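You operate a simulated robot arm through the tools that you are given. There is no shell and no other tool. Be economical: measure what you need, move in short steps, check, and stop when the job is done.

You run a simulated two-armed robot. Do the job below in one go: nothing can be reset, and whatever is moved stays where it is left.

JOB
Take the orange rag from the top of the prep table and lay it out flat on the end of the inspection table.

Only the result counts: the job must be done as asked and must still hold three seconds after the hand-in. Knocking over, shifting, dropping, spilling or breaking anything else fails it.

ROBOT AND FRAMES
Two 6-joint arms with two-finger grippers on one trunk, on a base that drives. Base frame: it is fixed to the floor where the robot stands at the start and does not move with it; the origin is under the middle of the robot, x ahead of it, y to its left, z up. Readings come in m, degrees, newtons and seconds.
The left shoulder is at the start at [0.07, 0.148, 1.377], the right one opposite. With the tool pointing down near the work surface each hand reaches from about 0.38 to 0.64 m from the robot's upright axis, wherever it stands, measured 20 degrees to its own side. Places, roughly: end of the inspection table [2.1, 0, 0.8]. Payload 2.45 kg a hand.
Tool frame (each hand has its own): the origin (TCP) lies between the finger pads and is the grasp point; the fingertips stand 0.03 m ahead of it; z points along the fingers, y is the line along which they close. The gripper opens to 0.106 m. The gripper's body begins 0.079 m behind the TCP.
Orientation is told as [roll, pitch, yaw] about the base's x, y, z axes, in that order, counted from this pose: with the fingers straight down and closing along the base's y, the tool's x points along the base's -x, its y along +y and its z along -z.

CONTROLS
- The arms move only by the tool arm_command. It takes "left_steps", "right_steps" or both (then of equal length, played together; a hand with none holds still); each is a list of rows, each a list of 6 numbers: the shift along the tool's x, y, z in units of 300 mm (1.0 is 300 mm), then the turn, a rotation vector about the tool's x, y, z in units of 45 degrees (1.0 is 45 degrees). In form: [[tx, ty, tz, ax, ay, az], ...]. A call has 1 to 12 rows; each row is the pose to reach, as a shift and turn from the pose commanded when the call began, along the tool's axes at that moment. "left_jaw" and "right_jaw" are, for a hand that has rows, the gripper command, from -1 (fully open) to 1 (shut), values between in proportion, set as the call begins (left out, the last holds). A call with a number of a shift or a turn outside -1 to 1 is refused whole. Rows are played at 5 a second. More than 0.05 m and 8.6 degrees between two rows, or a gripper value outside its range, and nothing of the call is played. Where a pose cannot be reached the arm comes as near as it can. A force on the tool above 40 N (or 10 N above the force at the start of the call, whichever is more), or a blocked arm, ends the call early, and 0.2 s more pass. The fingers move at their own pace (about 0.072 m/s each) and stop on an object; they squeeze with about 25 N. The grip force told is the motor's: it shows also when the fingers shut on nothing. Time passes only in rows, and 0.2 s behind the last, so rows that repeat a pose let the fingers close. It gives the time, the measured TCP pose, the force on the tool (base axes), the opening and the grip force at its end, in the units of the frame above (readings bear some noise), with the torque about the TCP (base axes, N m) and any sound that the robot's microphone picked up.
- Cameras (640 x 400 px; columns grow to the right, rows downward): "scene" is now at [0.1209, -0.024, 1.5794]; the picture's right is [-0.32, -0.95, 0.00], its down [-0.77, 0.26, -0.58] and it looks along [0.55, -0.19, -0.81] (base axes); focal length 270 px, centre (320, 200). "left" rides on the left gripper at [0.076, 0.002, -0.106] in its tool frame; the picture's right is [-0.02, 1.00, 0.00], its down [-0.78, -0.02, -0.62] and it looks along [-0.62, -0.01, 0.78] (tool axes); focal length 247 px, centre (320, 200). "right" rides on the right gripper at [0.076, -0.002, -0.106] in its tool frame; the picture's right is [0.02, 1.00, 0.00], its down [-0.78, 0.02, -0.62] and it looks along [-0.62, 0.01, 0.78] (tool axes); focal length 247 px, centre (320, 200). There is no depth. A picture from a camera that has moved, and an enlarged one, comes with that camera's place and axes in the base frame and with its lens.
- snapshot(camera): a new picture of that camera. No time passes.
- raise_lower(by): slides the trunk up (or, below 0, down) by that many m; the arms and the scene camera ride with it, the base frame stays. It gives what a move gives, with no picture.
- steer(legs): drives the robot by 1 to 6 legs, each [ahead, left, turn to the left] in m, m and degrees, along the robot's own axes; the way and the turn of a leg run together, so that a leg with both is an arc; at most 1.5 m and 180 degrees a leg. The arms and the cameras ride along, it lands a little off, and it stops where it bumps. It gives what a move gives.
- aim_head(pan, tilt): turns the head with the scene camera to pan (to the left, within 86 degrees either way) and tilt (down, from -29 to 69), counted from straight ahead of the robot. It gives what a move gives.
- zoom(camera, box): a new picture of the part [left, top, right, bottom] of that camera's present view, enlarged. No time passes.
- sign_off(): hands the job in; it is judged then, once.

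Work in short steps. Places have to be worked out from the pictures, the camera data and where the tool is seen: move nearer, look again, correct. Check each grasp and each placing, and mend what went wrong. You have 120 turns and 108 pictures in all, those below and enlarged ones among them. Open the grippers and draw the arms clear of the work before you hand the job in, unless the task says otherwise; then end with one line.

The tools are called after "Request:" as a command line: name --argument value ..., lists and objects as JSON in quotes. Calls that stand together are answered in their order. arm_command: Moves the arms, as the interface text tells. Its arguments: {"type":"object","properties":{"left_steps":{"type":"array"},"left_jaw":{"type":"number"},"right_steps":{"type":"array"},"right_jaw":{"type":"number"}},"required":[]} The other tools are called the same way: raise_lower (by) slides the trunk up or down; steer (legs) drives the base; aim_head (pan, tilt) turns the head that bears the scene camera; snapshot (camera) takes a picture; zoom (camera, box) takes an enlarged picture of a part of a camera's view; sign_off () hands the job in.

At the start:

```text
clock: 0.0
left_position: [0.5975, 0.0853, 1.0304]
left_tcp_rot: [0.0, 0.0, 0.1]
left_force: [0.3, 0.2, 0.0]
left_ft_torque: [0.01, 0.01, 0.04]
left_width: 0.1058
left_gripper_force: 0.2
right_position: [0.4164, -0.436, 1.0635]
right_tcp_rot: [-0.1, 0.0, 0.0]
right_force: [-0.5, 0.8, -0.5]
right_ft_torque: [0.02, 0.0, 0.01]
right_width: 0.1058
right_gripper_force: 0.0
trunk travel left (down, up): [-0.85, 0.09]
robot x, y, heading: [0.0017, 0.0031, -0.1]
head pan, tilt: [-18.5, 54.3]
```

scene: 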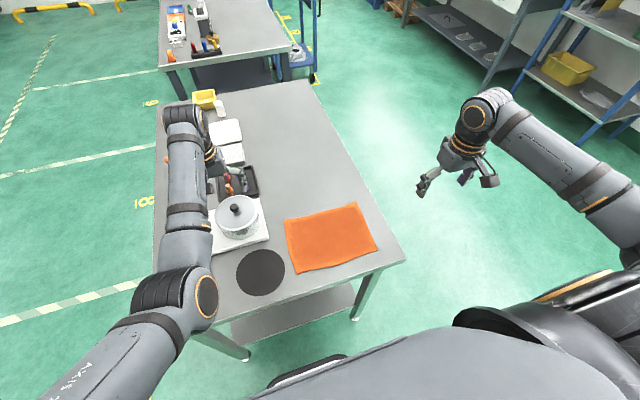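
right: 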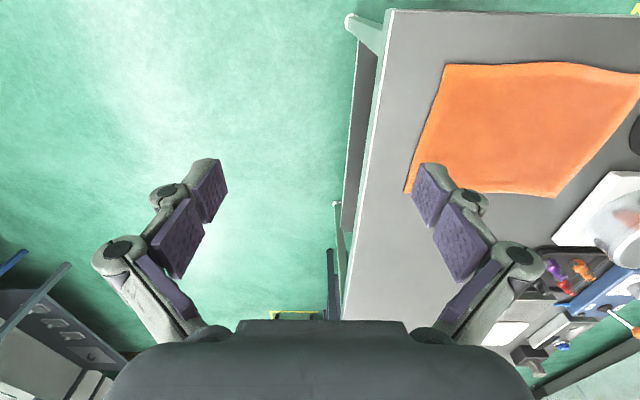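
left: 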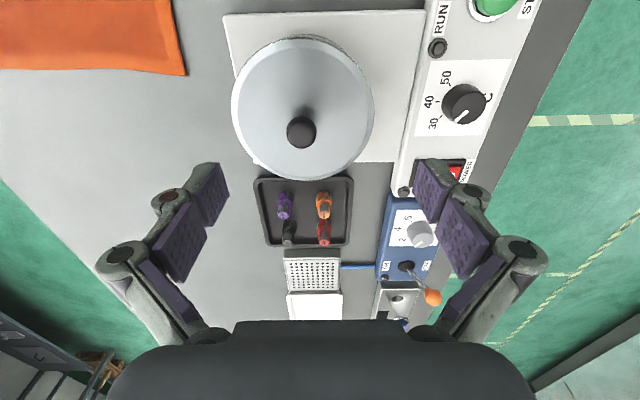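

I estimate the rag at roughly x 0.42–0.61, y -0.32 to -0.05. I'll look ahead to find the inspection table and plan a route.

Request:
aim_head --pan 0 --tilt 25

Request:
snapshot --camera "scene"

Request:
aim_head --pan -60 --tilt 35

Request:
snapshot --camera "scene"

```text
clock: 0.9
left_position: [0.5964, 0.0853, 1.0306]
left_tcp_rot: [-0.2, 0.0, 0.1]
left_force: [-0.2, -0.6, 0.3]
left_ft_torque: [0.0, -0.03, -0.01]
left_width: 0.1059
left_gripper_force: 0.1
right_position: [0.4157, -0.4359, 1.0629]
right_tcp_rot: [0.0, 0.1, 0.1]
right_force: [0.0, 0.5, 0.0]
right_ft_torque: [0.01, -0.01, 0.03]
right_width: 0.1061
right_gripper_force: 0.0
trunk travel left (down, up): [-0.85, 0.09]
robot x, y, heading: [-0.0006, 0.0028, -0.2]
head pan, tilt: [0.0, 25.0]
```

```text
104 pictures are left
camera scene: at [0.1439, -0.0009, 1.6224], right [0.0, -1.0, 0.0], down [-0.42, 0.0, -0.91], along [0.91, 0.0, -0.42], focal length 270 px, centre (320, 200)
```

scene: 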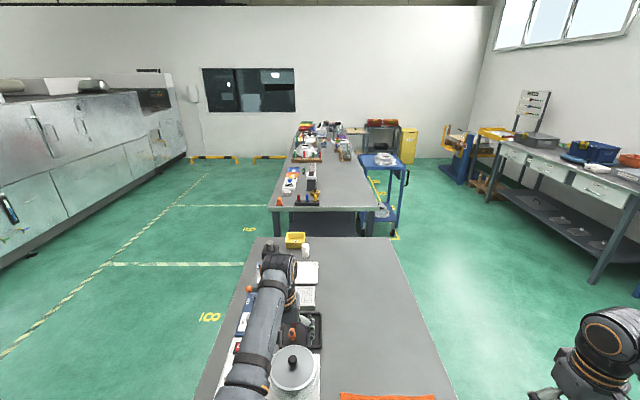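

```text
clock: 2.2
left_position: [0.5988, 0.0847, 1.0305]
left_tcp_rot: [-0.1, 0.0, 0.1]
left_force: [0.2, -0.1, -0.2]
left_ft_torque: [-0.01, -0.02, -0.01]
left_width: 0.1058
left_gripper_force: 0.0
right_position: [0.416, -0.4359, 1.0628]
right_tcp_rot: [0.0, 0.0, 0.0]
right_force: [-0.5, -1.2, 0.2]
right_ft_torque: [-0.02, 0.01, -0.06]
right_width: 0.1061
right_gripper_force: 0.0
trunk travel left (down, up): [-0.85, 0.09]
robot x, y, heading: [-0.0028, -0.0004, 0.3]
head pan, tilt: [-60.0, 35.0]
```

```text
103 pictures are left
camera scene: at [0.0959, -0.0771, 1.6067], right [-0.87, -0.5, 0.0], down [-0.29, 0.5, -0.82], along [0.41, -0.71, -0.57], focal length 270 px, centre (320, 200)
```

scene: 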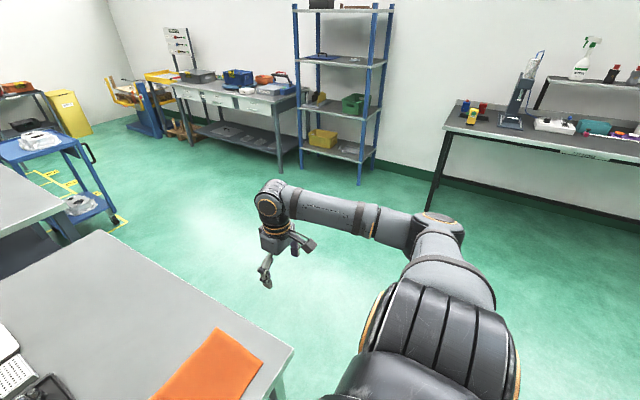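

The inspection table spans about y -0.41 to 0.34 with its near edge at x≈1.79, and its right side is free. First I'll raise the trunk for clearance and shift right so the rag is centred in front of both arms.

Request:
raise_lower --by 0.08

Request:
steer --legs '[[0, -0.185, 0]]'

Request:
aim_head --pan 0 --tilt 60

Request:
snapshot --camera "scene"

Request:
snapshot --camera "left"

```text
clock: 3.4
left_position: [0.5976, 0.086, 1.1103]
left_tcp_rot: [-0.1, 0.1, 0.1]
left_force: [0.1, -0.3, 0.0]
left_ft_torque: [0.05, -0.02, -0.02]
left_width: 0.1059
left_gripper_force: 0.0
right_position: [0.416, -0.4366, 1.1421]
right_tcp_rot: [0.0, -0.1, 0.1]
right_force: [0.7, 0.0, 0.6]
right_ft_torque: [-0.01, -0.03, -0.01]
right_width: 0.1062
right_gripper_force: 0.1
trunk travel left (down, up): [-0.93, 0.01]
robot x, y, heading: [-0.0008, -0.0022, 0.0]
head pan, tilt: [-60.0, 35.0]
```

```text
clock: 4.9
left_position: [0.5967, -0.0958, 1.1099]
left_tcp_rot: [-0.1, -0.1, 0.1]
left_force: [-0.2, 0.5, 0.2]
left_ft_torque: [-0.07, 0.03, -0.03]
left_width: 0.1058
left_gripper_force: 0.1
right_position: [0.4154, -0.618, 1.1446]
right_tcp_rot: [-0.2, 0.1, -0.1]
right_force: [0.8, 0.1, -0.3]
right_ft_torque: [-0.04, 0.01, 0.04]
right_width: 0.106
right_gripper_force: 0.1
trunk travel left (down, up): [-0.93, 0.01]
robot x, y, heading: [-0.0014, -0.1851, -0.3]
head pan, tilt: [-60.0, 35.0]
```

```text
clock: 6.2
left_position: [0.5974, -0.0985, 1.1105]
left_tcp_rot: [0.0, 0.0, 0.1]
left_force: [-0.1, 0.3, -0.4]
left_ft_torque: [0.02, -0.02, -0.02]
left_width: 0.1058
left_gripper_force: 0.2
right_position: [0.4149, -0.6208, 1.1431]
right_tcp_rot: [-0.1, 0.0, -0.2]
right_force: [0.5, -0.7, 0.5]
right_ft_torque: [0.02, 0.02, -0.01]
right_width: 0.1058
right_gripper_force: 0.0
trunk travel left (down, up): [-0.93, 0.01]
robot x, y, heading: [-0.0013, -0.186, -0.1]
head pan, tilt: [0.0, 60.0]
```

```text
102 pictures are left
camera scene: at [0.1184, -0.1851, 1.6524], right [0.0, -1.0, 0.0], down [-0.87, 0.0, -0.5], along [0.5, 0.0, -0.87], focal length 270 px, centre (320, 200)
```

scene: 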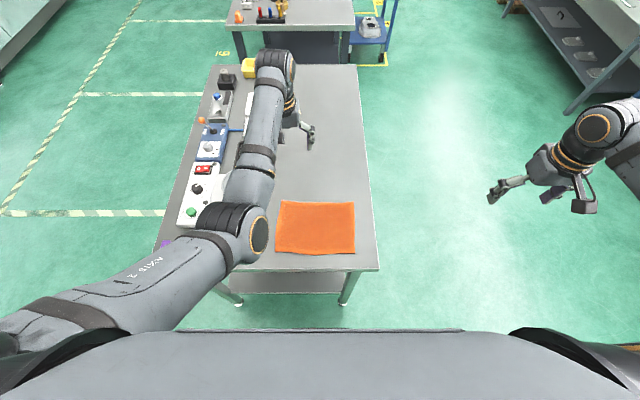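

```text
101 pictures are left
camera left: at [0.5215, -0.0979, 1.2167], right [0.02, 1.0, 0.0], down [0.78, -0.02, 0.62], along [0.62, -0.01, -0.78], focal length 247 px, centre (320, 200)
```

left: 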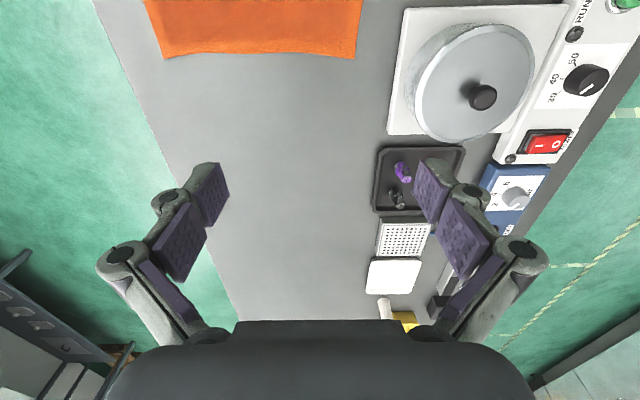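

Triangulating from scene and left views, the table top is at z≈0.845 and the rag covers x 0.395–0.575, y -0.295 to -0.05. I'll bring both hands above the near-edge corners, staying high, with jaws partly closed.

Request:
arm_command --left_steps '[[0.1, 0.016, 0.03, 0, 0, 0], [0.2, 0.032, 0.06, 0, 0, 0], [0.3, 0.048, 0.1, 0, 0, 0], [0.4, 0.064, 0.13, 0, 0, 0], [0.5, 0.08, 0.16, 0, 0, 0], [0.607, 0.095, 0.2, 0, 0, 0], [0.607, 0.095, 0.2, 0, 0, 0]]' --right_steps '[[0, 0.14, 0.04, 0, 0, 0], [0, 0.28, 0.08, 0, 0, 0], [0, 0.42, 0.12, 0, 0, 0], [0, 0.56, 0.17, 0, 0, 0], [0, 0.7, 0.22, 0, 0, 0], [0, 0.84, 0.27, 0, 0, 0], [0, 0.9, 0.3, 0, 0, 0]]' --left_jaw 0.3 --right_jaw 0.3

Request:
snapshot --camera "left"

Request:
snapshot --camera "right"

Request:
snapshot --camera "scene"

```text
clock: 7.2
left_position: [0.5311, -0.0014, 1.1096]
left_tcp_rot: [8.6, -6.3, 2.8]
left_force: [-0.4, 0.3, 0.5]
left_ft_torque: [0.0, -0.02, -0.03]
left_width: 0.0371
left_gripper_force: 0.0
right_position: [0.4086, -0.4778, 1.0887]
right_tcp_rot: [0.1, -0.3, 0.0]
right_force: [-0.6, 1.1, 0.4]
right_ft_torque: [-0.01, 0.0, 0.0]
right_width: 0.0371
right_gripper_force: 0.1
right hand out of reach, approached as far as the arm can: row 3, 4
trunk travel left (down, up): [-0.93, 0.01]
robot x, y, heading: [-0.0005, -0.1855, 0.2]
head pan, tilt: [0.0, 60.0]
stopped in row 4 (left hand): the arm was blocked; the commanded pose is now the measured one
```

```text
100 pictures are left
camera left: at [0.4445, -0.0198, 1.2054], right [-0.04, 0.99, 0.15], down [0.72, -0.07, 0.69], along [0.7, 0.14, -0.7], focal length 247 px, centre (320, 200)
```

left: 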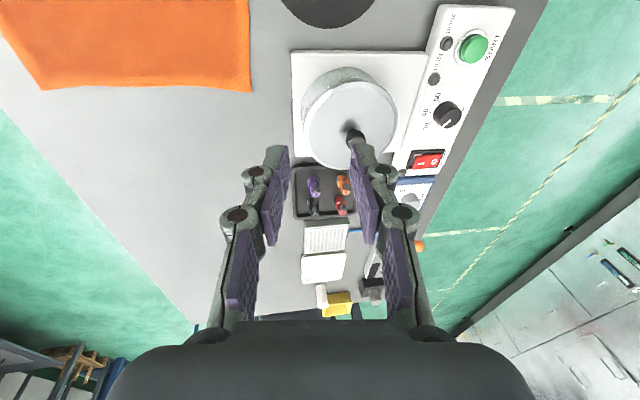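

```text
99 pictures are left
camera right: at [0.3317, -0.48, 1.1946], right [-0.02, 1.0, 0.0], down [0.78, 0.02, 0.63], along [0.62, 0.01, -0.78], focal length 247 px, centre (320, 200)
```

right: 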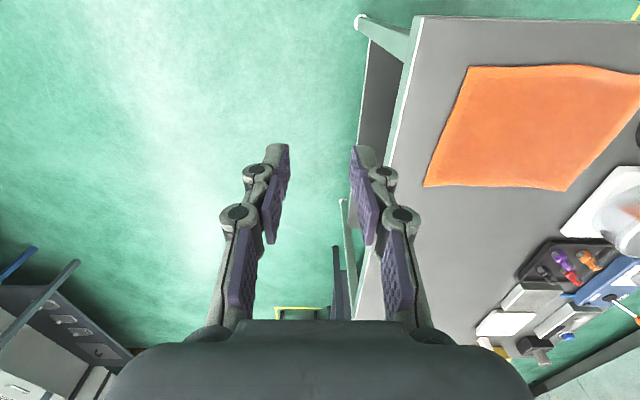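

```text
98 pictures are left
camera scene: at [0.1169, -0.1839, 1.6526], right [0.0, -1.0, 0.0], down [-0.87, 0.0, -0.5], along [0.5, 0.0, -0.87], focal length 270 px, centre (320, 200)
```

scene: 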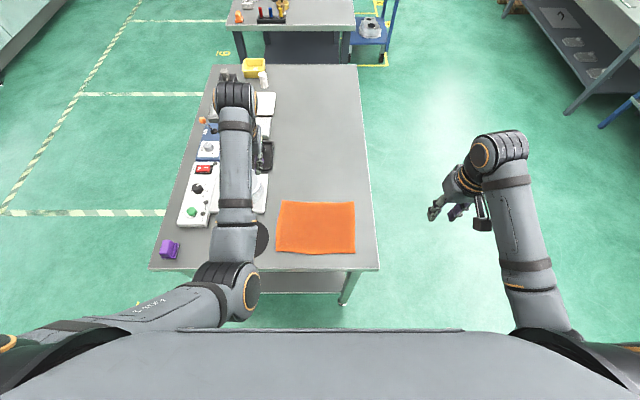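

The left arm got blocked: too close to the trunk at that height. I'll straighten it outward, then back the base off 0.1 m so the near edge is mid-reach.

Request:
arm_command --left_steps '[[-0.05, -0.07, 0.02, 0.06, 0.045, 0.02], [-0.1, -0.14, 0.04, 0.12, 0.09, 0.04], [-0.163, -0.23, 0.067, 0.19, 0.14, 0.062], [-0.163, -0.23, 0.067, 0.19, 0.14, 0.062]]'

Request:
steer --legs '[[-0.1, 0, 0]]'

```text
clock: 8.2
left_position: [0.587, -0.0672, 1.083]
left_tcp_rot: [-0.1, 0.4, 0.5]
left_force: [0.1, -0.3, -0.2]
left_ft_torque: [-0.02, 0.04, -0.02]
left_width: 0.0369
left_gripper_force: 0.0
right_position: [0.4089, -0.4781, 1.0878]
right_tcp_rot: [0.1, -0.2, -0.2]
right_force: [0.1, -0.3, 1.0]
right_ft_torque: [-0.01, -0.02, 0.0]
right_width: 0.0373
right_gripper_force: 0.1
trunk travel left (down, up): [-0.93, 0.01]
robot x, y, heading: [-0.0007, -0.1823, -0.1]
head pan, tilt: [0.0, 60.0]
```

```text
clock: 9.3
left_position: [0.493, -0.0664, 1.0814]
left_tcp_rot: [-0.1, 0.6, 0.4]
left_force: [0.1, -0.8, -0.1]
left_ft_torque: [-0.01, 0.0, -0.01]
left_width: 0.037
left_gripper_force: 0.2
right_position: [0.3171, -0.4788, 1.0852]
right_tcp_rot: [0.2, 0.0, 0.0]
right_force: [0.1, -0.2, 0.5]
right_ft_torque: [0.01, 0.05, 0.0]
right_width: 0.0373
right_gripper_force: 0.0
trunk travel left (down, up): [-0.93, 0.01]
robot x, y, heading: [-0.0968, -0.1822, 0.2]
head pan, tilt: [0.0, 60.0]
```

Now descend and move each hand over its near corner at z≈0.93.

Request:
arm_command --left_steps '[[0, 0, 0.12, 0, 0, 0], [0, 0, 0.24, 0, 0, 0], [0, 0, 0.36, 0, 0, 0], [0, 0, 0.48, 0, 0, 0], [0.09, -0.01, 0.5, 0, 0, 0], [0.18, -0.02, 0.5, 0, 0, 0], [0.267, -0.02, 0.5, 0, 0, 0], [0.267, -0.02, 0.5, 0, 0, 0]]' --right_steps '[[-0.15, 0, 0, 0, 0, 0], [-0.303, 0, 0, 0, 0, 0], [-0.303, 0.13, 0.05, 0, 0, 0], [-0.303, 0.26, 0.12, 0, 0, 0], [-0.303, 0.38, 0.22, 0, 0, 0], [-0.303, 0.5, 0.32, 0, 0, 0], [-0.303, 0.61, 0.42, 0, 0, 0], [-0.303, 0.697, 0.517, 0, 0, 0]]'

Request:
snapshot --camera "left"

Request:
snapshot --camera "right"

Request:
snapshot --camera "scene"

```text
clock: 11.3
left_position: [0.4289, -0.0502, 0.9469]
left_tcp_rot: [1.7, -1.9, 1.1]
left_force: [0.0, 1.0, 0.0]
left_ft_torque: [-0.03, -0.02, 0.05]
left_width: 0.037
left_gripper_force: 0.1
right_position: [0.3994, -0.3374, 0.9159]
right_tcp_rot: [-6.0, 0.2, -1.9]
right_force: [-1.1, -0.2, 0.2]
right_ft_torque: [0.0, -0.02, 0.0]
right_width: 0.0374
right_gripper_force: 0.1
trunk travel left (down, up): [-0.93, 0.01]
robot x, y, heading: [-0.0958, -0.1812, -0.1]
head pan, tilt: [0.0, 60.0]
stopped in row 8 (left hand): the arm was blocked; the commanded pose is now the measured one
```

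```text
97 pictures are left
camera left: at [0.3488, -0.0546, 1.0506], right [0.0, 1.0, 0.03], down [0.76, -0.02, 0.65], along [0.65, 0.02, -0.76], focal length 247 px, centre (320, 200)
```

left: 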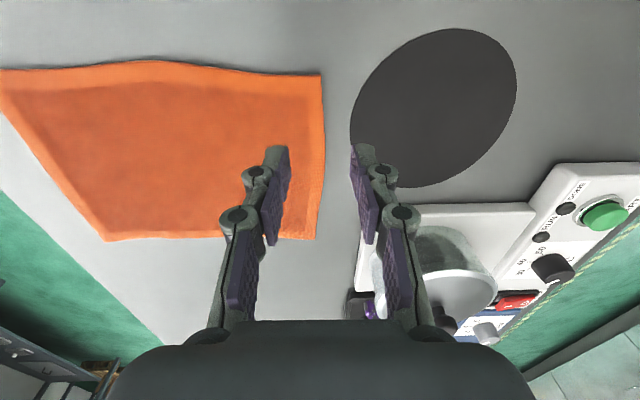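

```text
96 pictures are left
camera right: at [0.3232, -0.3275, 1.023], right [0.01, 0.99, -0.1], down [0.79, 0.06, 0.61], along [0.62, -0.09, -0.78], focal length 247 px, centre (320, 200)
```

right: 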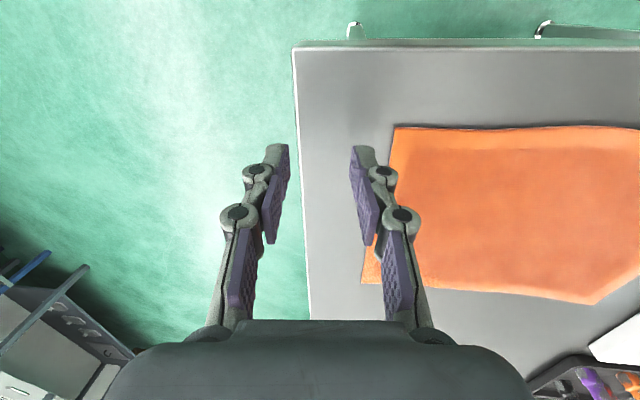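

```text
95 pictures are left
camera scene: at [0.0199, -0.1849, 1.6525], right [0.0, -1.0, 0.0], down [-0.87, 0.0, -0.5], along [0.5, 0.0, -0.87], focal length 270 px, centre (320, 200)
```

scene: 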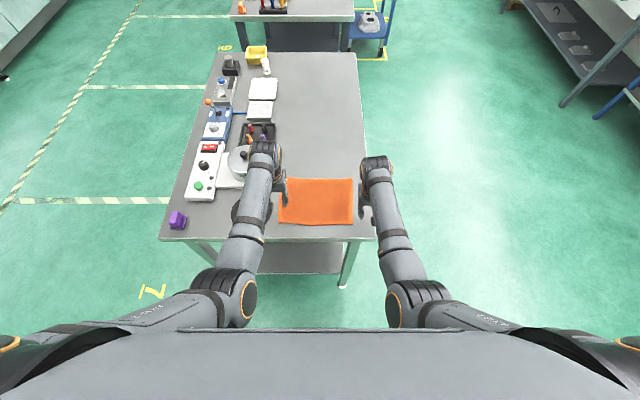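

Both hands resist being so near the centreline at this short reach; they do better farther out. I'll back off another 0.08 m, then hold to see where the arms settle.

Request:
steer --legs '[[-0.08, 0, 0]]'

Request:
arm_command --left_steps '[[0, 0, 0, 0, 0, 0], [0, 0, 0, 0, 0, 0]]' --right_steps '[[0, 0, 0, 0, 0, 0], [0, 0, 0, 0, 0, 0]]'

```text
clock: 12.4
left_position: [0.3524, -0.0516, 0.9439]
left_tcp_rot: [1.7, -1.5, 1.0]
left_force: [0.7, 0.2, -0.7]
left_ft_torque: [-0.03, 0.02, -0.01]
left_width: 0.0371
left_gripper_force: 0.1
right_position: [0.3233, -0.3369, 0.9138]
right_tcp_rot: [-5.9, 0.5, -1.8]
right_force: [0.3, 0.1, 0.0]
right_ft_torque: [0.02, 0.05, -0.01]
right_width: 0.0371
right_gripper_force: 0.0
trunk travel left (down, up): [-0.93, 0.01]
robot x, y, heading: [-0.1793, -0.1866, 0.1]
head pan, tilt: [0.0, 60.0]
```

```text
clock: 13.0
left_position: [0.3485, -0.0514, 0.9461]
left_tcp_rot: [1.7, -1.7, 1.2]
left_force: [0.8, -0.3, -0.2]
left_ft_torque: [0.01, 0.01, 0.0]
left_width: 0.0372
left_gripper_force: 0.0
right_position: [0.3223, -0.3398, 0.915]
right_tcp_rot: [-6.0, 0.4, -1.8]
right_force: [0.3, 0.0, 0.2]
right_ft_torque: [-0.03, 0.02, 0.0]
right_width: 0.037
right_gripper_force: 0.1
trunk travel left (down, up): [-0.93, 0.01]
robot x, y, heading: [-0.1796, -0.1831, 0.1]
head pan, tilt: [0.0, 60.0]
```

Now straighten both hands and reach out to the corners, x first.

Request:
arm_command --left_steps '[[-0.1, 0, 0, 0.02, 0.02, 0.01], [-0.213, 0, 0, 0.038, 0.038, 0.027], [-0.213, -0.03, 0.02, 0.038, 0.038, 0.027], [-0.213, -0.07, 0.04, 0.038, 0.038, 0.027], [-0.213, -0.07, 0.053, 0.038, 0.038, 0.027]]' --right_steps '[[-0.15, 0, 0, -0.07, -0.005, -0.02], [-0.287, 0, 0, -0.133, -0.009, -0.04], [-0.287, 0.1, -0.03, -0.133, -0.009, -0.04], [-0.287, 0.18, -0.05, -0.133, -0.009, -0.04], [-0.287, 0.227, -0.05, -0.133, -0.009, -0.04]]'

Request:
snapshot --camera "left"

Request:
snapshot --camera "right"

```text
clock: 14.2
left_position: [0.4145, -0.0706, 0.9319]
left_tcp_rot: [0.0, 0.0, -0.1]
left_force: [0.5, -1.2, 0.2]
left_ft_torque: [-0.03, 0.01, 0.02]
left_width: 0.037
left_gripper_force: 0.0
right_position: [0.4118, -0.2732, 0.9223]
right_tcp_rot: [0.2, 0.1, 0.1]
right_force: [0.7, 0.0, -0.5]
right_ft_torque: [0.0, 0.05, 0.0]
right_width: 0.0369
right_gripper_force: 0.0
trunk travel left (down, up): [-0.93, 0.01]
robot x, y, heading: [-0.1803, -0.191, 0.1]
head pan, tilt: [0.0, 60.0]
```

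```text
94 pictures are left
camera left: at [0.3387, -0.0698, 1.0371], right [0.02, 1.0, 0.0], down [0.78, -0.02, 0.62], along [0.62, -0.02, -0.78], focal length 247 px, centre (320, 200)
```

left: 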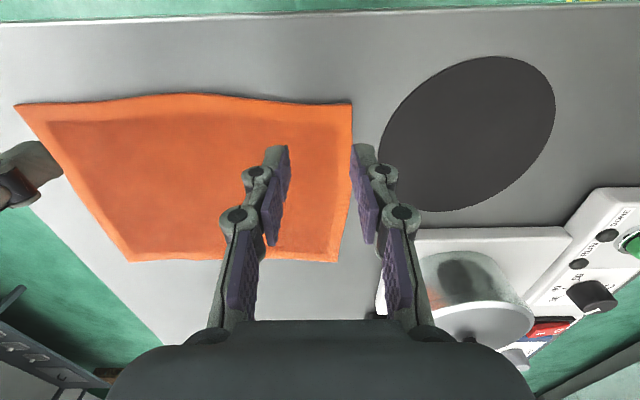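

```text
93 pictures are left
camera right: at [0.3349, -0.2751, 1.0301], right [-0.02, 1.0, 0.0], down [0.78, 0.02, 0.62], along [0.62, 0.01, -0.78], focal length 247 px, centre (320, 200)
```

right: 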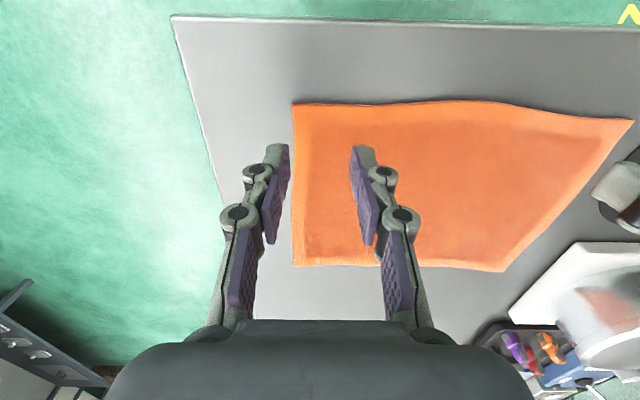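

The near-left corner is at about (0.397, -0.047) and the near-right at (0.392, -0.295). I'll move both hands slightly inward and come down to just above the cloth.

Request:
arm_command --left_steps '[[0, -0.03, 0.07, 0, 0, 0], [0, -0.03, 0.147, 0, 0, 0], [0, -0.03, 0.147, 0, 0, 0]]' --right_steps '[[0.01, 0.037, 0.05, 0, 0, 0], [0.01, 0.037, 0.114, 0, 0, 0], [0.01, 0.037, 0.114, 0, 0, 0]]'

Request:
snapshot --camera "left"

Request:
snapshot --camera "right"

```text
clock: 15.0
left_position: [0.4008, -0.0751, 0.8965]
left_tcp_rot: [0.0, -0.1, -0.3]
left_force: [0.0, -0.2, -0.1]
left_ft_torque: [-0.03, -0.01, 0.0]
left_width: 0.0373
left_gripper_force: 0.1
left hand out of reach, approached as far as the arm can: row 1, 2, 3
right_position: [0.3944, -0.2669, 0.8984]
right_tcp_rot: [0.0, -0.1, 0.1]
right_force: [0.0, 0.1, -1.4]
right_ft_torque: [0.02, 0.01, -0.01]
right_width: 0.0374
right_gripper_force: 0.1
right hand out of reach, approached as far as the arm can: row 1, 2, 3
trunk travel left (down, up): [-0.93, 0.01]
robot x, y, heading: [-0.1799, -0.1869, -0.1]
head pan, tilt: [0.0, 60.0]
```

```text
92 pictures are left
camera left: at [0.3243, -0.074, 1.0023], right [0.02, 1.0, 0.0], down [0.78, -0.02, 0.62], along [0.62, -0.01, -0.78], focal length 247 px, centre (320, 200)
```

left: 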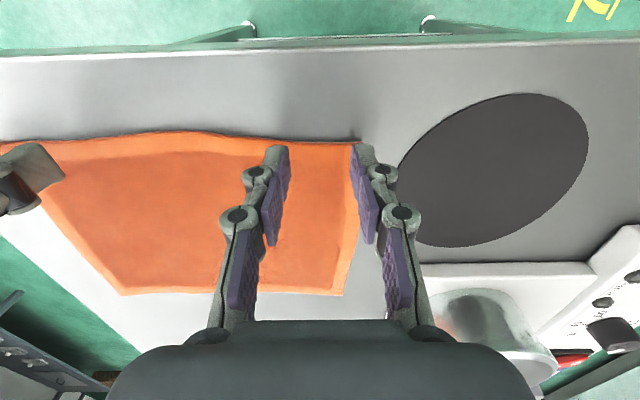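

```text
91 pictures are left
camera right: at [0.3179, -0.2694, 1.0042], right [-0.02, 1.0, 0.0], down [0.78, 0.02, 0.62], along [0.62, 0.02, -0.78], focal length 247 px, centre (320, 200)
```

right: 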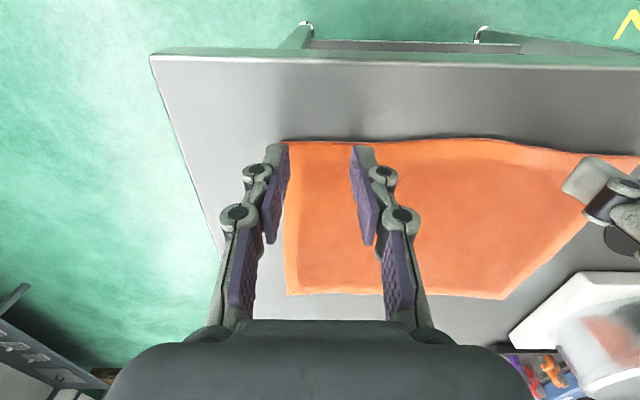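

Reach is now limited by the raised trunk. I'll lift the hands 0.08 m, lower the trunk 0.08 m, then re-approach.

Request:
arm_command --left_steps '[[0, 0, -0.13, 0, 0, 0], [0, 0, -0.27, 0, 0, 0], [-0.043, -0.02, -0.27, 0, 0, 0]]' --right_steps '[[0, 0, -0.13, 0, 0, 0], [0, 0, -0.27, 0, 0, 0], [-0.05, 0.02, -0.27, 0, 0, 0]]'

Request:
raise_lower --by -0.08

```text
clock: 15.8
left_position: [0.4157, -0.0793, 0.9758]
left_tcp_rot: [-0.1, 0.1, -0.2]
left_force: [-0.4, -0.5, -0.8]
left_ft_torque: [0.03, 0.05, -0.05]
left_width: 0.0372
left_gripper_force: 0.1
right_position: [0.4111, -0.2597, 0.9758]
right_tcp_rot: [0.2, 0.2, 0.1]
right_force: [0.0, 0.1, -0.2]
right_ft_torque: [-0.04, 0.07, 0.01]
right_width: 0.0371
right_gripper_force: 0.0
trunk travel left (down, up): [-0.93, 0.01]
robot x, y, heading: [-0.1832, -0.1815, -0.1]
head pan, tilt: [0.0, 60.0]
```

```text
clock: 17.0
left_position: [0.4139, -0.0795, 0.8972]
left_tcp_rot: [0.0, -0.2, -0.2]
left_force: [0.5, -0.6, 0.1]
left_ft_torque: [-0.01, 0.0, -0.01]
left_width: 0.037
left_gripper_force: 0.0
right_position: [0.4083, -0.26, 0.8983]
right_tcp_rot: [0.3, 0.0, 0.1]
right_force: [-0.1, 0.8, 0.4]
right_ft_torque: [0.01, 0.03, 0.01]
right_width: 0.0372
right_gripper_force: 0.1
trunk travel left (down, up): [-0.85, 0.09]
robot x, y, heading: [-0.1768, -0.1833, 0.1]
head pan, tilt: [0.0, 60.0]
```

Both hands are now upright over the corners at z≈0.897. I'll descend in small steps until the fingertips press gently on the cloth.

Request:
arm_command --left_steps '[[0, 0, 0.03, 0, 0, 0], [0, 0, 0.05, 0, 0, 0], [0, 0, 0.065, 0, 0, 0], [0, 0, 0.075, 0, 0, 0]]' --right_steps '[[0, 0, 0.03, 0, 0, 0], [0, 0, 0.05, 0, 0, 0], [0, 0, 0.065, 0, 0, 0], [0, 0, 0.075, 0, 0, 0]]'

Request:
snapshot --camera "left"

Request:
snapshot --camera "right"

```text
clock: 18.0
left_position: [0.413, -0.0795, 0.8807]
left_tcp_rot: [0.0, -0.8, 0.0]
left_force: [6.0, 0.9, 23.3]
left_ft_torque: [0.06, -0.17, -0.01]
left_width: 0.0399
left_gripper_force: 1.8
right_position: [0.4071, -0.2603, 0.8813]
right_tcp_rot: [0.3, -0.9, 0.1]
right_force: [5.7, -0.4, 28.0]
right_ft_torque: [0.05, -0.03, -0.02]
right_width: 0.0403
right_gripper_force: 5.7
trunk travel left (down, up): [-0.85, 0.09]
robot x, y, heading: [-0.1799, -0.1861, -0.0]
head pan, tilt: [0.0, 60.0]
```

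```text
90 pictures are left
camera left: at [0.3353, -0.0787, 0.9862], right [0.02, 1.0, 0.0], down [0.77, -0.02, 0.63], along [0.63, -0.01, -0.77], focal length 247 px, centre (320, 200)
```

left: 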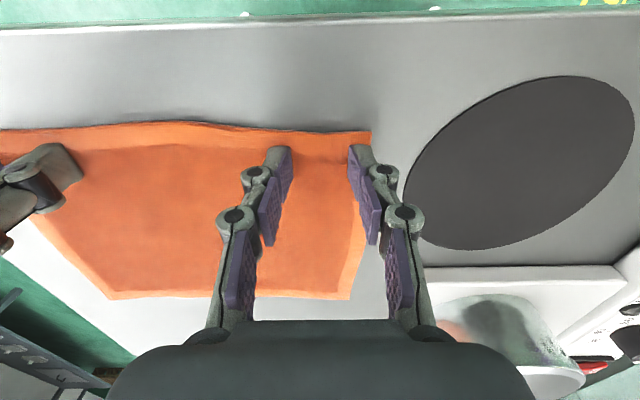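

```text
89 pictures are left
camera right: at [0.3295, -0.2622, 0.9868], right [-0.02, 1.0, 0.0], down [0.77, 0.02, 0.63], along [0.63, 0.02, -0.78], focal length 247 px, centre (320, 200)
```

right: 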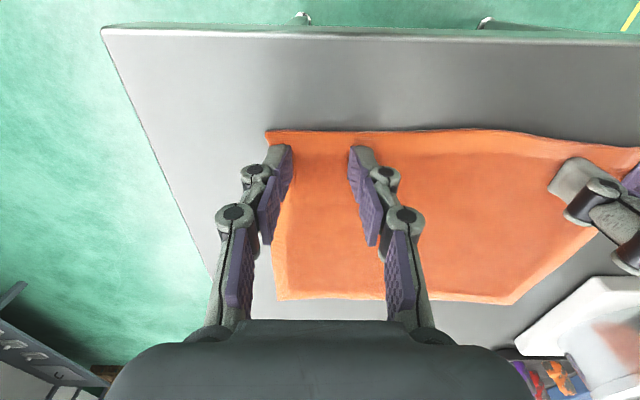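

Contact confirmed (23–28 N, cloth surface ≈0.851). Close both jaws while pressing.

Request:
arm_command --left_steps '[[0, 0, 0, 0, 0, 0], [0, 0, 0, 0, 0, 0], [0, 0, 0, 0, 0, 0], [0, 0, 0, 0, 0, 0], [0, 0, 0, 0, 0, 0]]' --right_steps '[[0, 0, 0, 0, 0, 0], [0, 0, 0, 0, 0, 0], [0, 0, 0, 0, 0, 0], [0, 0, 0, 0, 0, 0], [0, 0, 0, 0, 0, 0]]' --left_jaw 1 --right_jaw 1

Request:
snapshot --camera "left"

Request:
snapshot --camera "right"

```text
clock: 18.9
left_position: [0.4127, -0.0858, 0.8815]
left_tcp_rot: [-0.6, -0.8, -0.2]
left_force: [-4.8, -10.6, 20.2]
left_ft_torque: [-0.27, 0.17, 0.03]
left_width: 0.007
left_gripper_force: 24.7
right_position: [0.4078, -0.2556, 0.8808]
right_tcp_rot: [0.7, -0.7, 0.2]
right_force: [-3.7, 10.2, 18.8]
right_ft_torque: [0.29, 0.2, -0.04]
right_width: 0.0048
right_gripper_force: 25.5
trunk travel left (down, up): [-0.85, 0.09]
robot x, y, heading: [-0.1786, -0.1837, 0.0]
head pan, tilt: [0.0, 60.0]
stopped in row 4 (left hand): the force on the tool passed its limit at 40 N (the readings are from after the stop); the commanded pose is now the measured one
```

```text
88 pictures are left
camera left: at [0.3354, -0.0827, 0.9864], right [0.03, 1.0, -0.01], down [0.77, -0.01, 0.63], along [0.63, -0.02, -0.78], focal length 247 px, centre (320, 200)
```

left: 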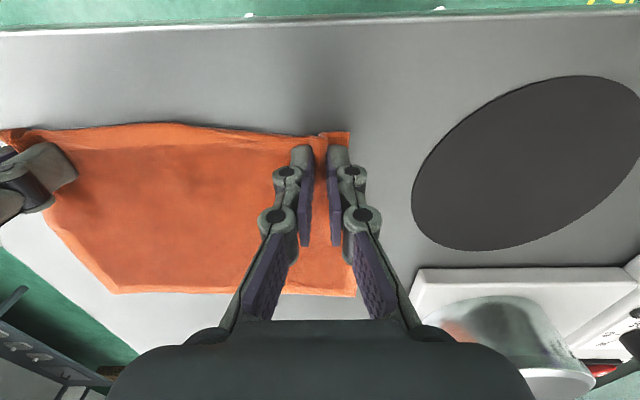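

```text
87 pictures are left
camera right: at [0.3294, -0.2583, 0.9869], right [-0.02, 1.0, 0.01], down [0.78, 0.01, 0.63], along [0.63, 0.02, -0.78], focal length 247 px, centre (320, 200)
```

right: 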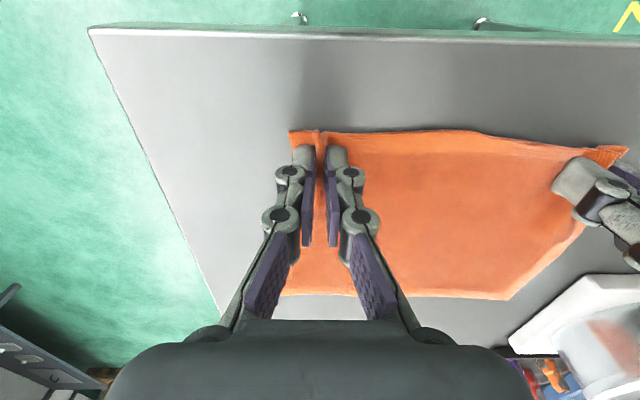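

Both jaws hold a pinched fold (7 and 5 mm). Lift a little and check.

Request:
arm_command --left_steps '[[0, 0, -0.08, 0, 0, 0], [0, 0, -0.16, 0, 0, 0], [0, 0, -0.24, 0, 0, 0]]' --right_steps '[[0, 0, -0.08, 0, 0, 0], [0, 0, -0.16, 0, 0, 0], [0, 0, -0.24, 0, 0, 0]]'

Request:
snapshot --camera "left"

Request:
snapshot --camera "right"

```text
clock: 19.7
left_position: [0.4143, -0.0835, 0.9475]
left_tcp_rot: [-0.4, -0.2, -0.3]
left_force: [-1.4, -18.1, 0.7]
left_ft_torque: [-0.59, 0.03, 0.05]
left_width: 0.0079
left_gripper_force: 24.9
right_position: [0.4076, -0.2593, 0.9474]
right_tcp_rot: [0.5, -0.1, 0.2]
right_force: [0.6, 18.4, -0.4]
right_ft_torque: [0.56, 0.03, -0.08]
right_width: 0.005
right_gripper_force: 25.0
trunk travel left (down, up): [-0.85, 0.09]
robot x, y, heading: [-0.1775, -0.1843, -0.1]
head pan, tilt: [0.0, 60.0]
```

```text
86 pictures are left
camera left: at [0.3384, -0.0817, 1.0542], right [0.03, 1.0, -0.01], down [0.78, -0.02, 0.62], along [0.62, -0.02, -0.78], focal length 247 px, centre (320, 200)
```

left: 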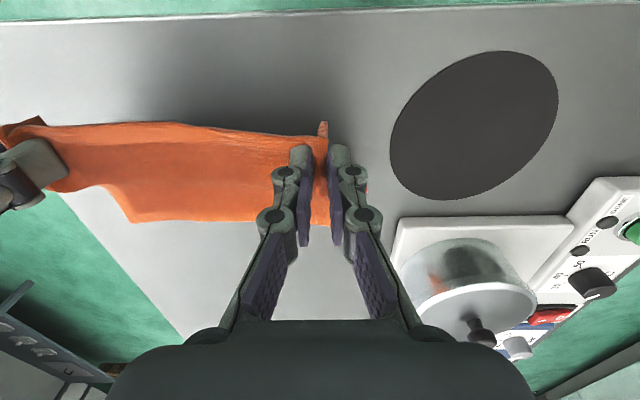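

```text
85 pictures are left
camera right: at [0.3301, -0.2616, 1.054], right [-0.02, 1.0, 0.01], down [0.78, 0.01, 0.62], along [0.62, 0.02, -0.78], focal length 247 px, centre (320, 200)
```

right: 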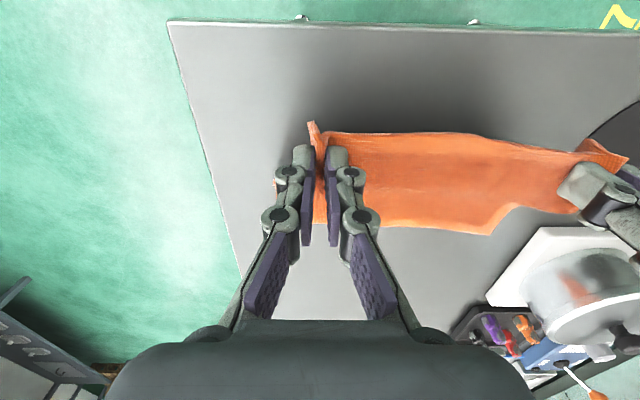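

Both hold, with about 18 N tension between them. I'll ease the hands a few mm inward while lifting, then raise the trunk so the rag clears the table.

Request:
arm_command --left_steps '[[0, -0.008, -0.05, 0, 0, 0], [0, -0.013, -0.12, 0, 0, 0], [0, -0.013, -0.2, 0, 0, 0]]' --right_steps '[[0, 0.008, -0.05, 0, 0, 0], [0, 0.013, -0.12, 0, 0, 0], [0, 0.013, -0.2, 0, 0, 0]]'

Request:
raise_lower --by 0.085

Request:
snapshot --camera "scene"

Request:
snapshot --camera "left"

```text
clock: 20.5
left_position: [0.4148, -0.0861, 1.0068]
left_tcp_rot: [-0.1, -0.2, -0.1]
left_force: [-0.8, -9.0, 0.4]
left_ft_torque: [-0.3, 0.0, 0.04]
left_width: 0.0071
left_gripper_force: 25.0
right_position: [0.408, -0.2551, 1.0073]
right_tcp_rot: [0.3, -0.2, 0.1]
right_force: [0.4, 9.1, -0.3]
right_ft_torque: [0.24, -0.01, -0.04]
right_width: 0.0049
right_gripper_force: 24.0
trunk travel left (down, up): [-0.85, 0.09]
robot x, y, heading: [-0.1751, -0.1889, -0.1]
head pan, tilt: [0.0, 60.0]
```

```text
clock: 21.7
left_position: [0.4139, -0.0873, 1.0924]
left_tcp_rot: [-0.3, -0.2, -0.2]
left_force: [0.2, -7.9, 0.4]
left_ft_torque: [-0.21, 0.0, 0.04]
left_width: 0.007
left_gripper_force: 25.2
right_position: [0.4103, -0.2538, 1.0921]
right_tcp_rot: [0.5, -0.2, 0.0]
right_force: [-0.1, 8.1, 0.5]
right_ft_torque: [0.24, 0.02, -0.07]
right_width: 0.0044
right_gripper_force: 24.9
trunk travel left (down, up): [-0.935, 0.005]
robot x, y, heading: [-0.1768, -0.185, 0.1]
head pan, tilt: [0.0, 60.0]
```

```text
84 pictures are left
camera scene: at [-0.0592, -0.1852, 1.6574], right [0.0, -1.0, 0.0], down [-0.87, 0.0, -0.5], along [0.5, 0.0, -0.87], focal length 270 px, centre (320, 200)
```

scene: 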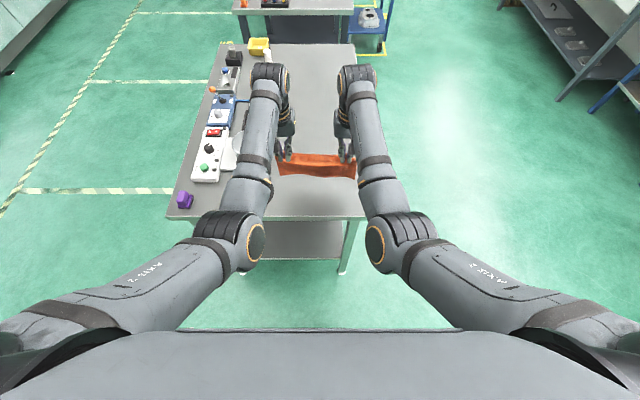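

```text
83 pictures are left
camera left: at [0.3382, -0.0845, 1.198], right [0.03, 1.0, 0.0], down [0.78, -0.02, 0.62], along [0.62, -0.02, -0.78], focal length 247 px, centre (320, 200)
```

left: 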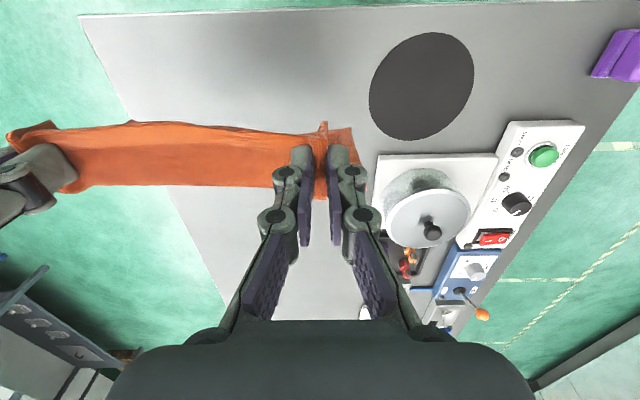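

The rag hangs cleanly between the hands. I'll back off, go right around the prep table, forward along the aisle, and turn left well before the trolley.

Request:
steer --legs '[[-0.2, 0, 0], [0, -1.1, 0], [1.4, 0, 0]]'

Request:
aim_head --pan 20 --tilt 35

Request:
snapshot --camera "scene"

```text
clock: 35.3
left_position: [1.6237, -1.1923, 1.094]
left_tcp_rot: [-0.3, -0.2, 0.4]
left_force: [0.1, -8.7, 0.5]
left_ft_torque: [-0.24, -0.02, 0.03]
left_width: 0.0069
left_gripper_force: 25.1
right_position: [1.6192, -1.3599, 1.0913]
right_tcp_rot: [0.3, -0.3, 0.6]
right_force: [-0.2, 8.3, -0.1]
right_ft_torque: [0.23, -0.01, -0.03]
right_width: 0.0046
right_gripper_force: 25.1
trunk travel left (down, up): [-0.935, 0.005]
robot x, y, heading: [1.026, -1.2962, 0.5]
head pan, tilt: [0.0, 60.0]
```

```text
clock: 36.1
left_position: [1.6233, -1.1926, 1.0915]
left_tcp_rot: [-0.3, -0.2, 0.2]
left_force: [-0.7, -6.6, 0.2]
left_ft_torque: [-0.23, -0.01, 0.02]
left_width: 0.0067
left_gripper_force: 24.9
right_position: [1.6199, -1.362, 1.0926]
right_tcp_rot: [0.4, -0.1, 0.6]
right_force: [0.0, 6.7, -0.5]
right_ft_torque: [0.18, 0.01, -0.04]
right_width: 0.0046
right_gripper_force: 24.9
trunk travel left (down, up): [-0.935, 0.005]
robot x, y, heading: [1.0351, -1.2936, 0.7]
head pan, tilt: [20.0, 35.0]
```

```text
82 pictures are left
camera scene: at [1.1664, -1.265, 1.6916], right [0.35, -0.94, 0.0], down [-0.54, -0.2, -0.82], along [0.77, 0.29, -0.57], focal length 270 px, centre (320, 200)
```

scene: 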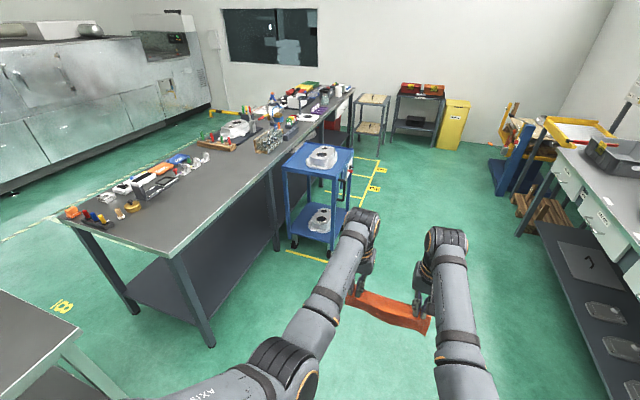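

The aisle is clear; the trolley begins near x≈2.62, and the free part of the table end is roughly y -0.39 to +0.05. I'll turn to face the table and strafe right to x≈2.07.

Request:
steer --legs '[[0, 0, 89.3], [0, -1.03, 0]]'

Request:
aim_head --pan 0 --tilt 40

Request:
snapshot --camera "scene"

```text
clock: 45.2
left_position: [1.9721, -0.727, 1.0927]
left_tcp_rot: [-0.3, -0.1, 88.2]
left_force: [8.3, 0.5, -0.6]
left_ft_torque: [0.01, -0.31, -0.03]
left_width: 0.005
left_gripper_force: 25.3
right_position: [2.142, -0.7365, 1.0917]
right_tcp_rot: [0.4, -0.2, 88.5]
right_force: [-8.9, 0.1, 0.4]
right_ft_torque: [0.0, 0.28, -0.09]
right_width: 0.0047
right_gripper_force: 25.4
trunk travel left (down, up): [-0.935, 0.005]
robot x, y, heading: [2.0559, -1.3181, 88.5]
head pan, tilt: [20.0, 35.0]
```

```text
clock: 46.0
left_position: [1.9752, -0.7271, 1.0921]
left_tcp_rot: [-0.4, -0.2, 88.1]
left_force: [7.2, -0.9, 0.3]
left_ft_torque: [-0.04, -0.24, -0.01]
left_width: 0.0047
left_gripper_force: 24.3
right_position: [2.1417, -0.7372, 1.0918]
right_tcp_rot: [0.5, -0.2, 88.5]
right_force: [-7.5, 0.3, 0.3]
right_ft_torque: [0.0, 0.19, -0.13]
right_width: 0.0049
right_gripper_force: 25.4
trunk travel left (down, up): [-0.935, 0.005]
robot x, y, heading: [2.0546, -1.3225, 88.1]
head pan, tilt: [0.0, 40.0]
```

```text
81 pictures are left
camera scene: at [2.06, -1.1869, 1.6842], right [1.0, -0.03, 0.0], down [-0.02, -0.64, -0.77], along [0.02, 0.77, -0.64], focal length 270 px, centre (320, 200)
```

scene: 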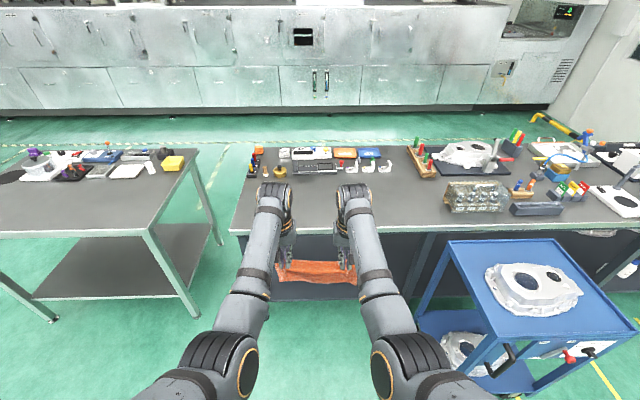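

The free strip at the table end is y≈-0.39 to +0.05 in front of me. Straighten the heading and drive in, rag still held high.

Request:
steer --legs '[[0, 0, 1.9], [0.58, 0, 0]]'

Request:
aim_head --pan 0 --tilt 55

Request:
snapshot --camera "scene"

Request:
snapshot --camera "left"

Request:
snapshot --camera "right"

```text
clock: 49.7
left_position: [1.9482, -0.1501, 1.0929]
left_tcp_rot: [-0.3, -0.3, 90.1]
left_force: [7.5, -0.9, 0.4]
left_ft_torque: [0.0, -0.27, -0.04]
left_width: 0.0044
left_gripper_force: 25.2
right_position: [2.1176, -0.1534, 1.0938]
right_tcp_rot: [0.4, -0.3, 90.5]
right_force: [-8.0, 0.8, 0.6]
right_ft_torque: [0.01, 0.2, -0.11]
right_width: 0.0045
right_gripper_force: 25.1
trunk travel left (down, up): [-0.935, 0.005]
robot x, y, heading: [2.0515, -0.7379, 90.2]
head pan, tilt: [0.0, 40.0]
```

```text
clock: 50.5
left_position: [1.9492, -0.1489, 1.0926]
left_tcp_rot: [-0.5, -0.2, 90.1]
left_force: [7.1, 0.0, 0.2]
left_ft_torque: [0.03, -0.22, -0.02]
left_width: 0.0048
left_gripper_force: 25.7
right_position: [2.1166, -0.1509, 1.0924]
right_tcp_rot: [0.5, -0.2, 90.5]
right_force: [-6.5, -1.1, 0.0]
right_ft_torque: [0.0, 0.2, -0.07]
right_width: 0.0042
right_gripper_force: 24.6
trunk travel left (down, up): [-0.935, 0.005]
robot x, y, heading: [2.0505, -0.736, 90.5]
head pan, tilt: [0.0, 55.0]
```

```text
80 pictures are left
camera scene: at [2.0515, -0.6182, 1.6635], right [1.0, 0.01, 0.0], down [0.01, -0.82, -0.57], along [0.0, 0.57, -0.82], focal length 270 px, centre (320, 200)
```

scene: 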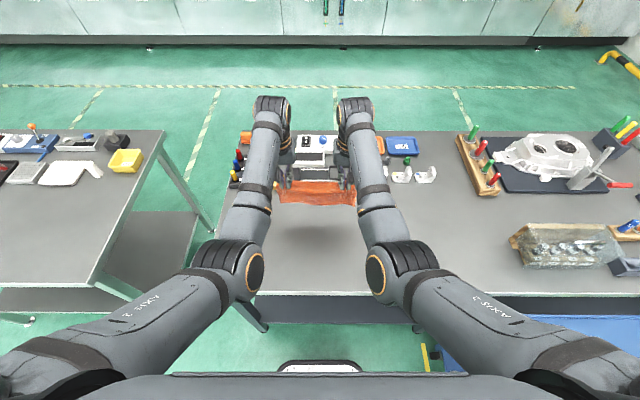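

```text
79 pictures are left
camera left: at [1.9478, -0.2263, 1.1979], right [-1.0, 0.02, -0.01], down [0.01, 0.78, 0.62], along [0.02, 0.62, -0.78], focal length 247 px, centre (320, 200)
```

left: 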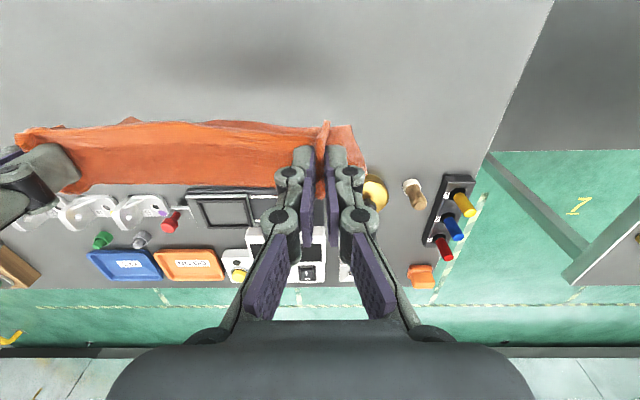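

```text
78 pictures are left
camera right: at [2.1197, -0.2294, 1.1985], right [-1.0, -0.03, 0.01], down [-0.02, 0.78, 0.62], along [-0.03, 0.62, -0.78], focal length 247 px, centre (320, 200)
```

right: 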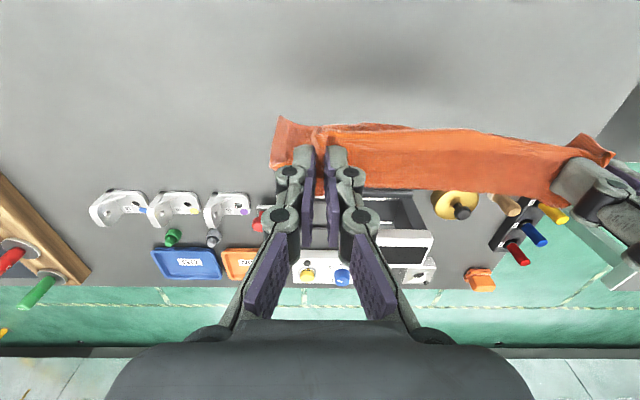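

The spot is free; small items start at y≈0. I'll move 0.04 m closer and lower the trunk so the rag's bottom edge just reaches the table.

Request:
steer --legs '[[0.04, 0, 0]]'

Request:
raise_lower --by -0.085

Request:
snapshot --camera "left"

Request:
snapshot --camera "scene"

```text
clock: 51.4
left_position: [1.9489, -0.117, 1.0973]
left_tcp_rot: [-0.3, -0.7, 90.1]
left_force: [7.5, -1.2, 0.2]
left_ft_torque: [0.11, -0.25, 0.02]
left_width: 0.0044
left_gripper_force: 24.8
right_position: [2.117, -0.1209, 1.099]
right_tcp_rot: [0.5, -0.7, 90.5]
right_force: [-7.1, -1.0, 0.3]
right_ft_torque: [0.08, 0.22, -0.11]
right_width: 0.0044
right_gripper_force: 25.1
trunk travel left (down, up): [-0.935, 0.005]
robot x, y, heading: [2.0543, -0.7013, 90.3]
head pan, tilt: [0.0, 55.0]
```

```text
clock: 52.6
left_position: [1.949, -0.1115, 1.008]
left_tcp_rot: [-0.3, -0.3, 90.1]
left_force: [7.3, -0.6, 0.6]
left_ft_torque: [0.03, -0.23, -0.04]
left_width: 0.0045
left_gripper_force: 24.5
right_position: [2.1162, -0.1156, 1.0077]
right_tcp_rot: [0.5, -0.3, 90.5]
right_force: [-7.0, 0.5, 0.3]
right_ft_torque: [0.0, 0.18, -0.01]
right_width: 0.0045
right_gripper_force: 24.7
trunk travel left (down, up): [-0.85, 0.09]
robot x, y, heading: [2.0515, -0.7009, 90.5]
head pan, tilt: [0.0, 55.0]
```

```text
77 pictures are left
camera left: at [1.9475, -0.1888, 1.1138], right [-1.0, 0.02, -0.01], down [0.01, 0.78, 0.63], along [0.02, 0.63, -0.78], focal length 247 px, centre (320, 200)
```

left: 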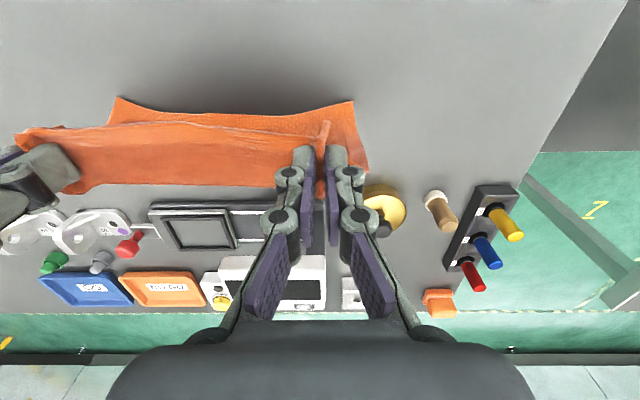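

```text
76 pictures are left
camera scene: at [2.0512, -0.5815, 1.5786], right [1.0, 0.01, 0.0], down [0.01, -0.82, -0.57], along [0.0, 0.57, -0.82], focal length 270 px, centre (320, 200)
```

scene: 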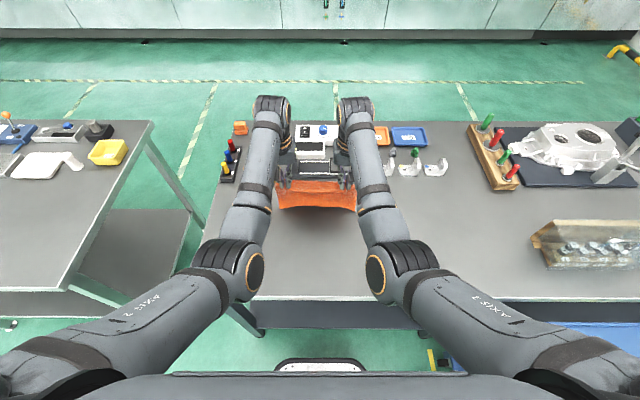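

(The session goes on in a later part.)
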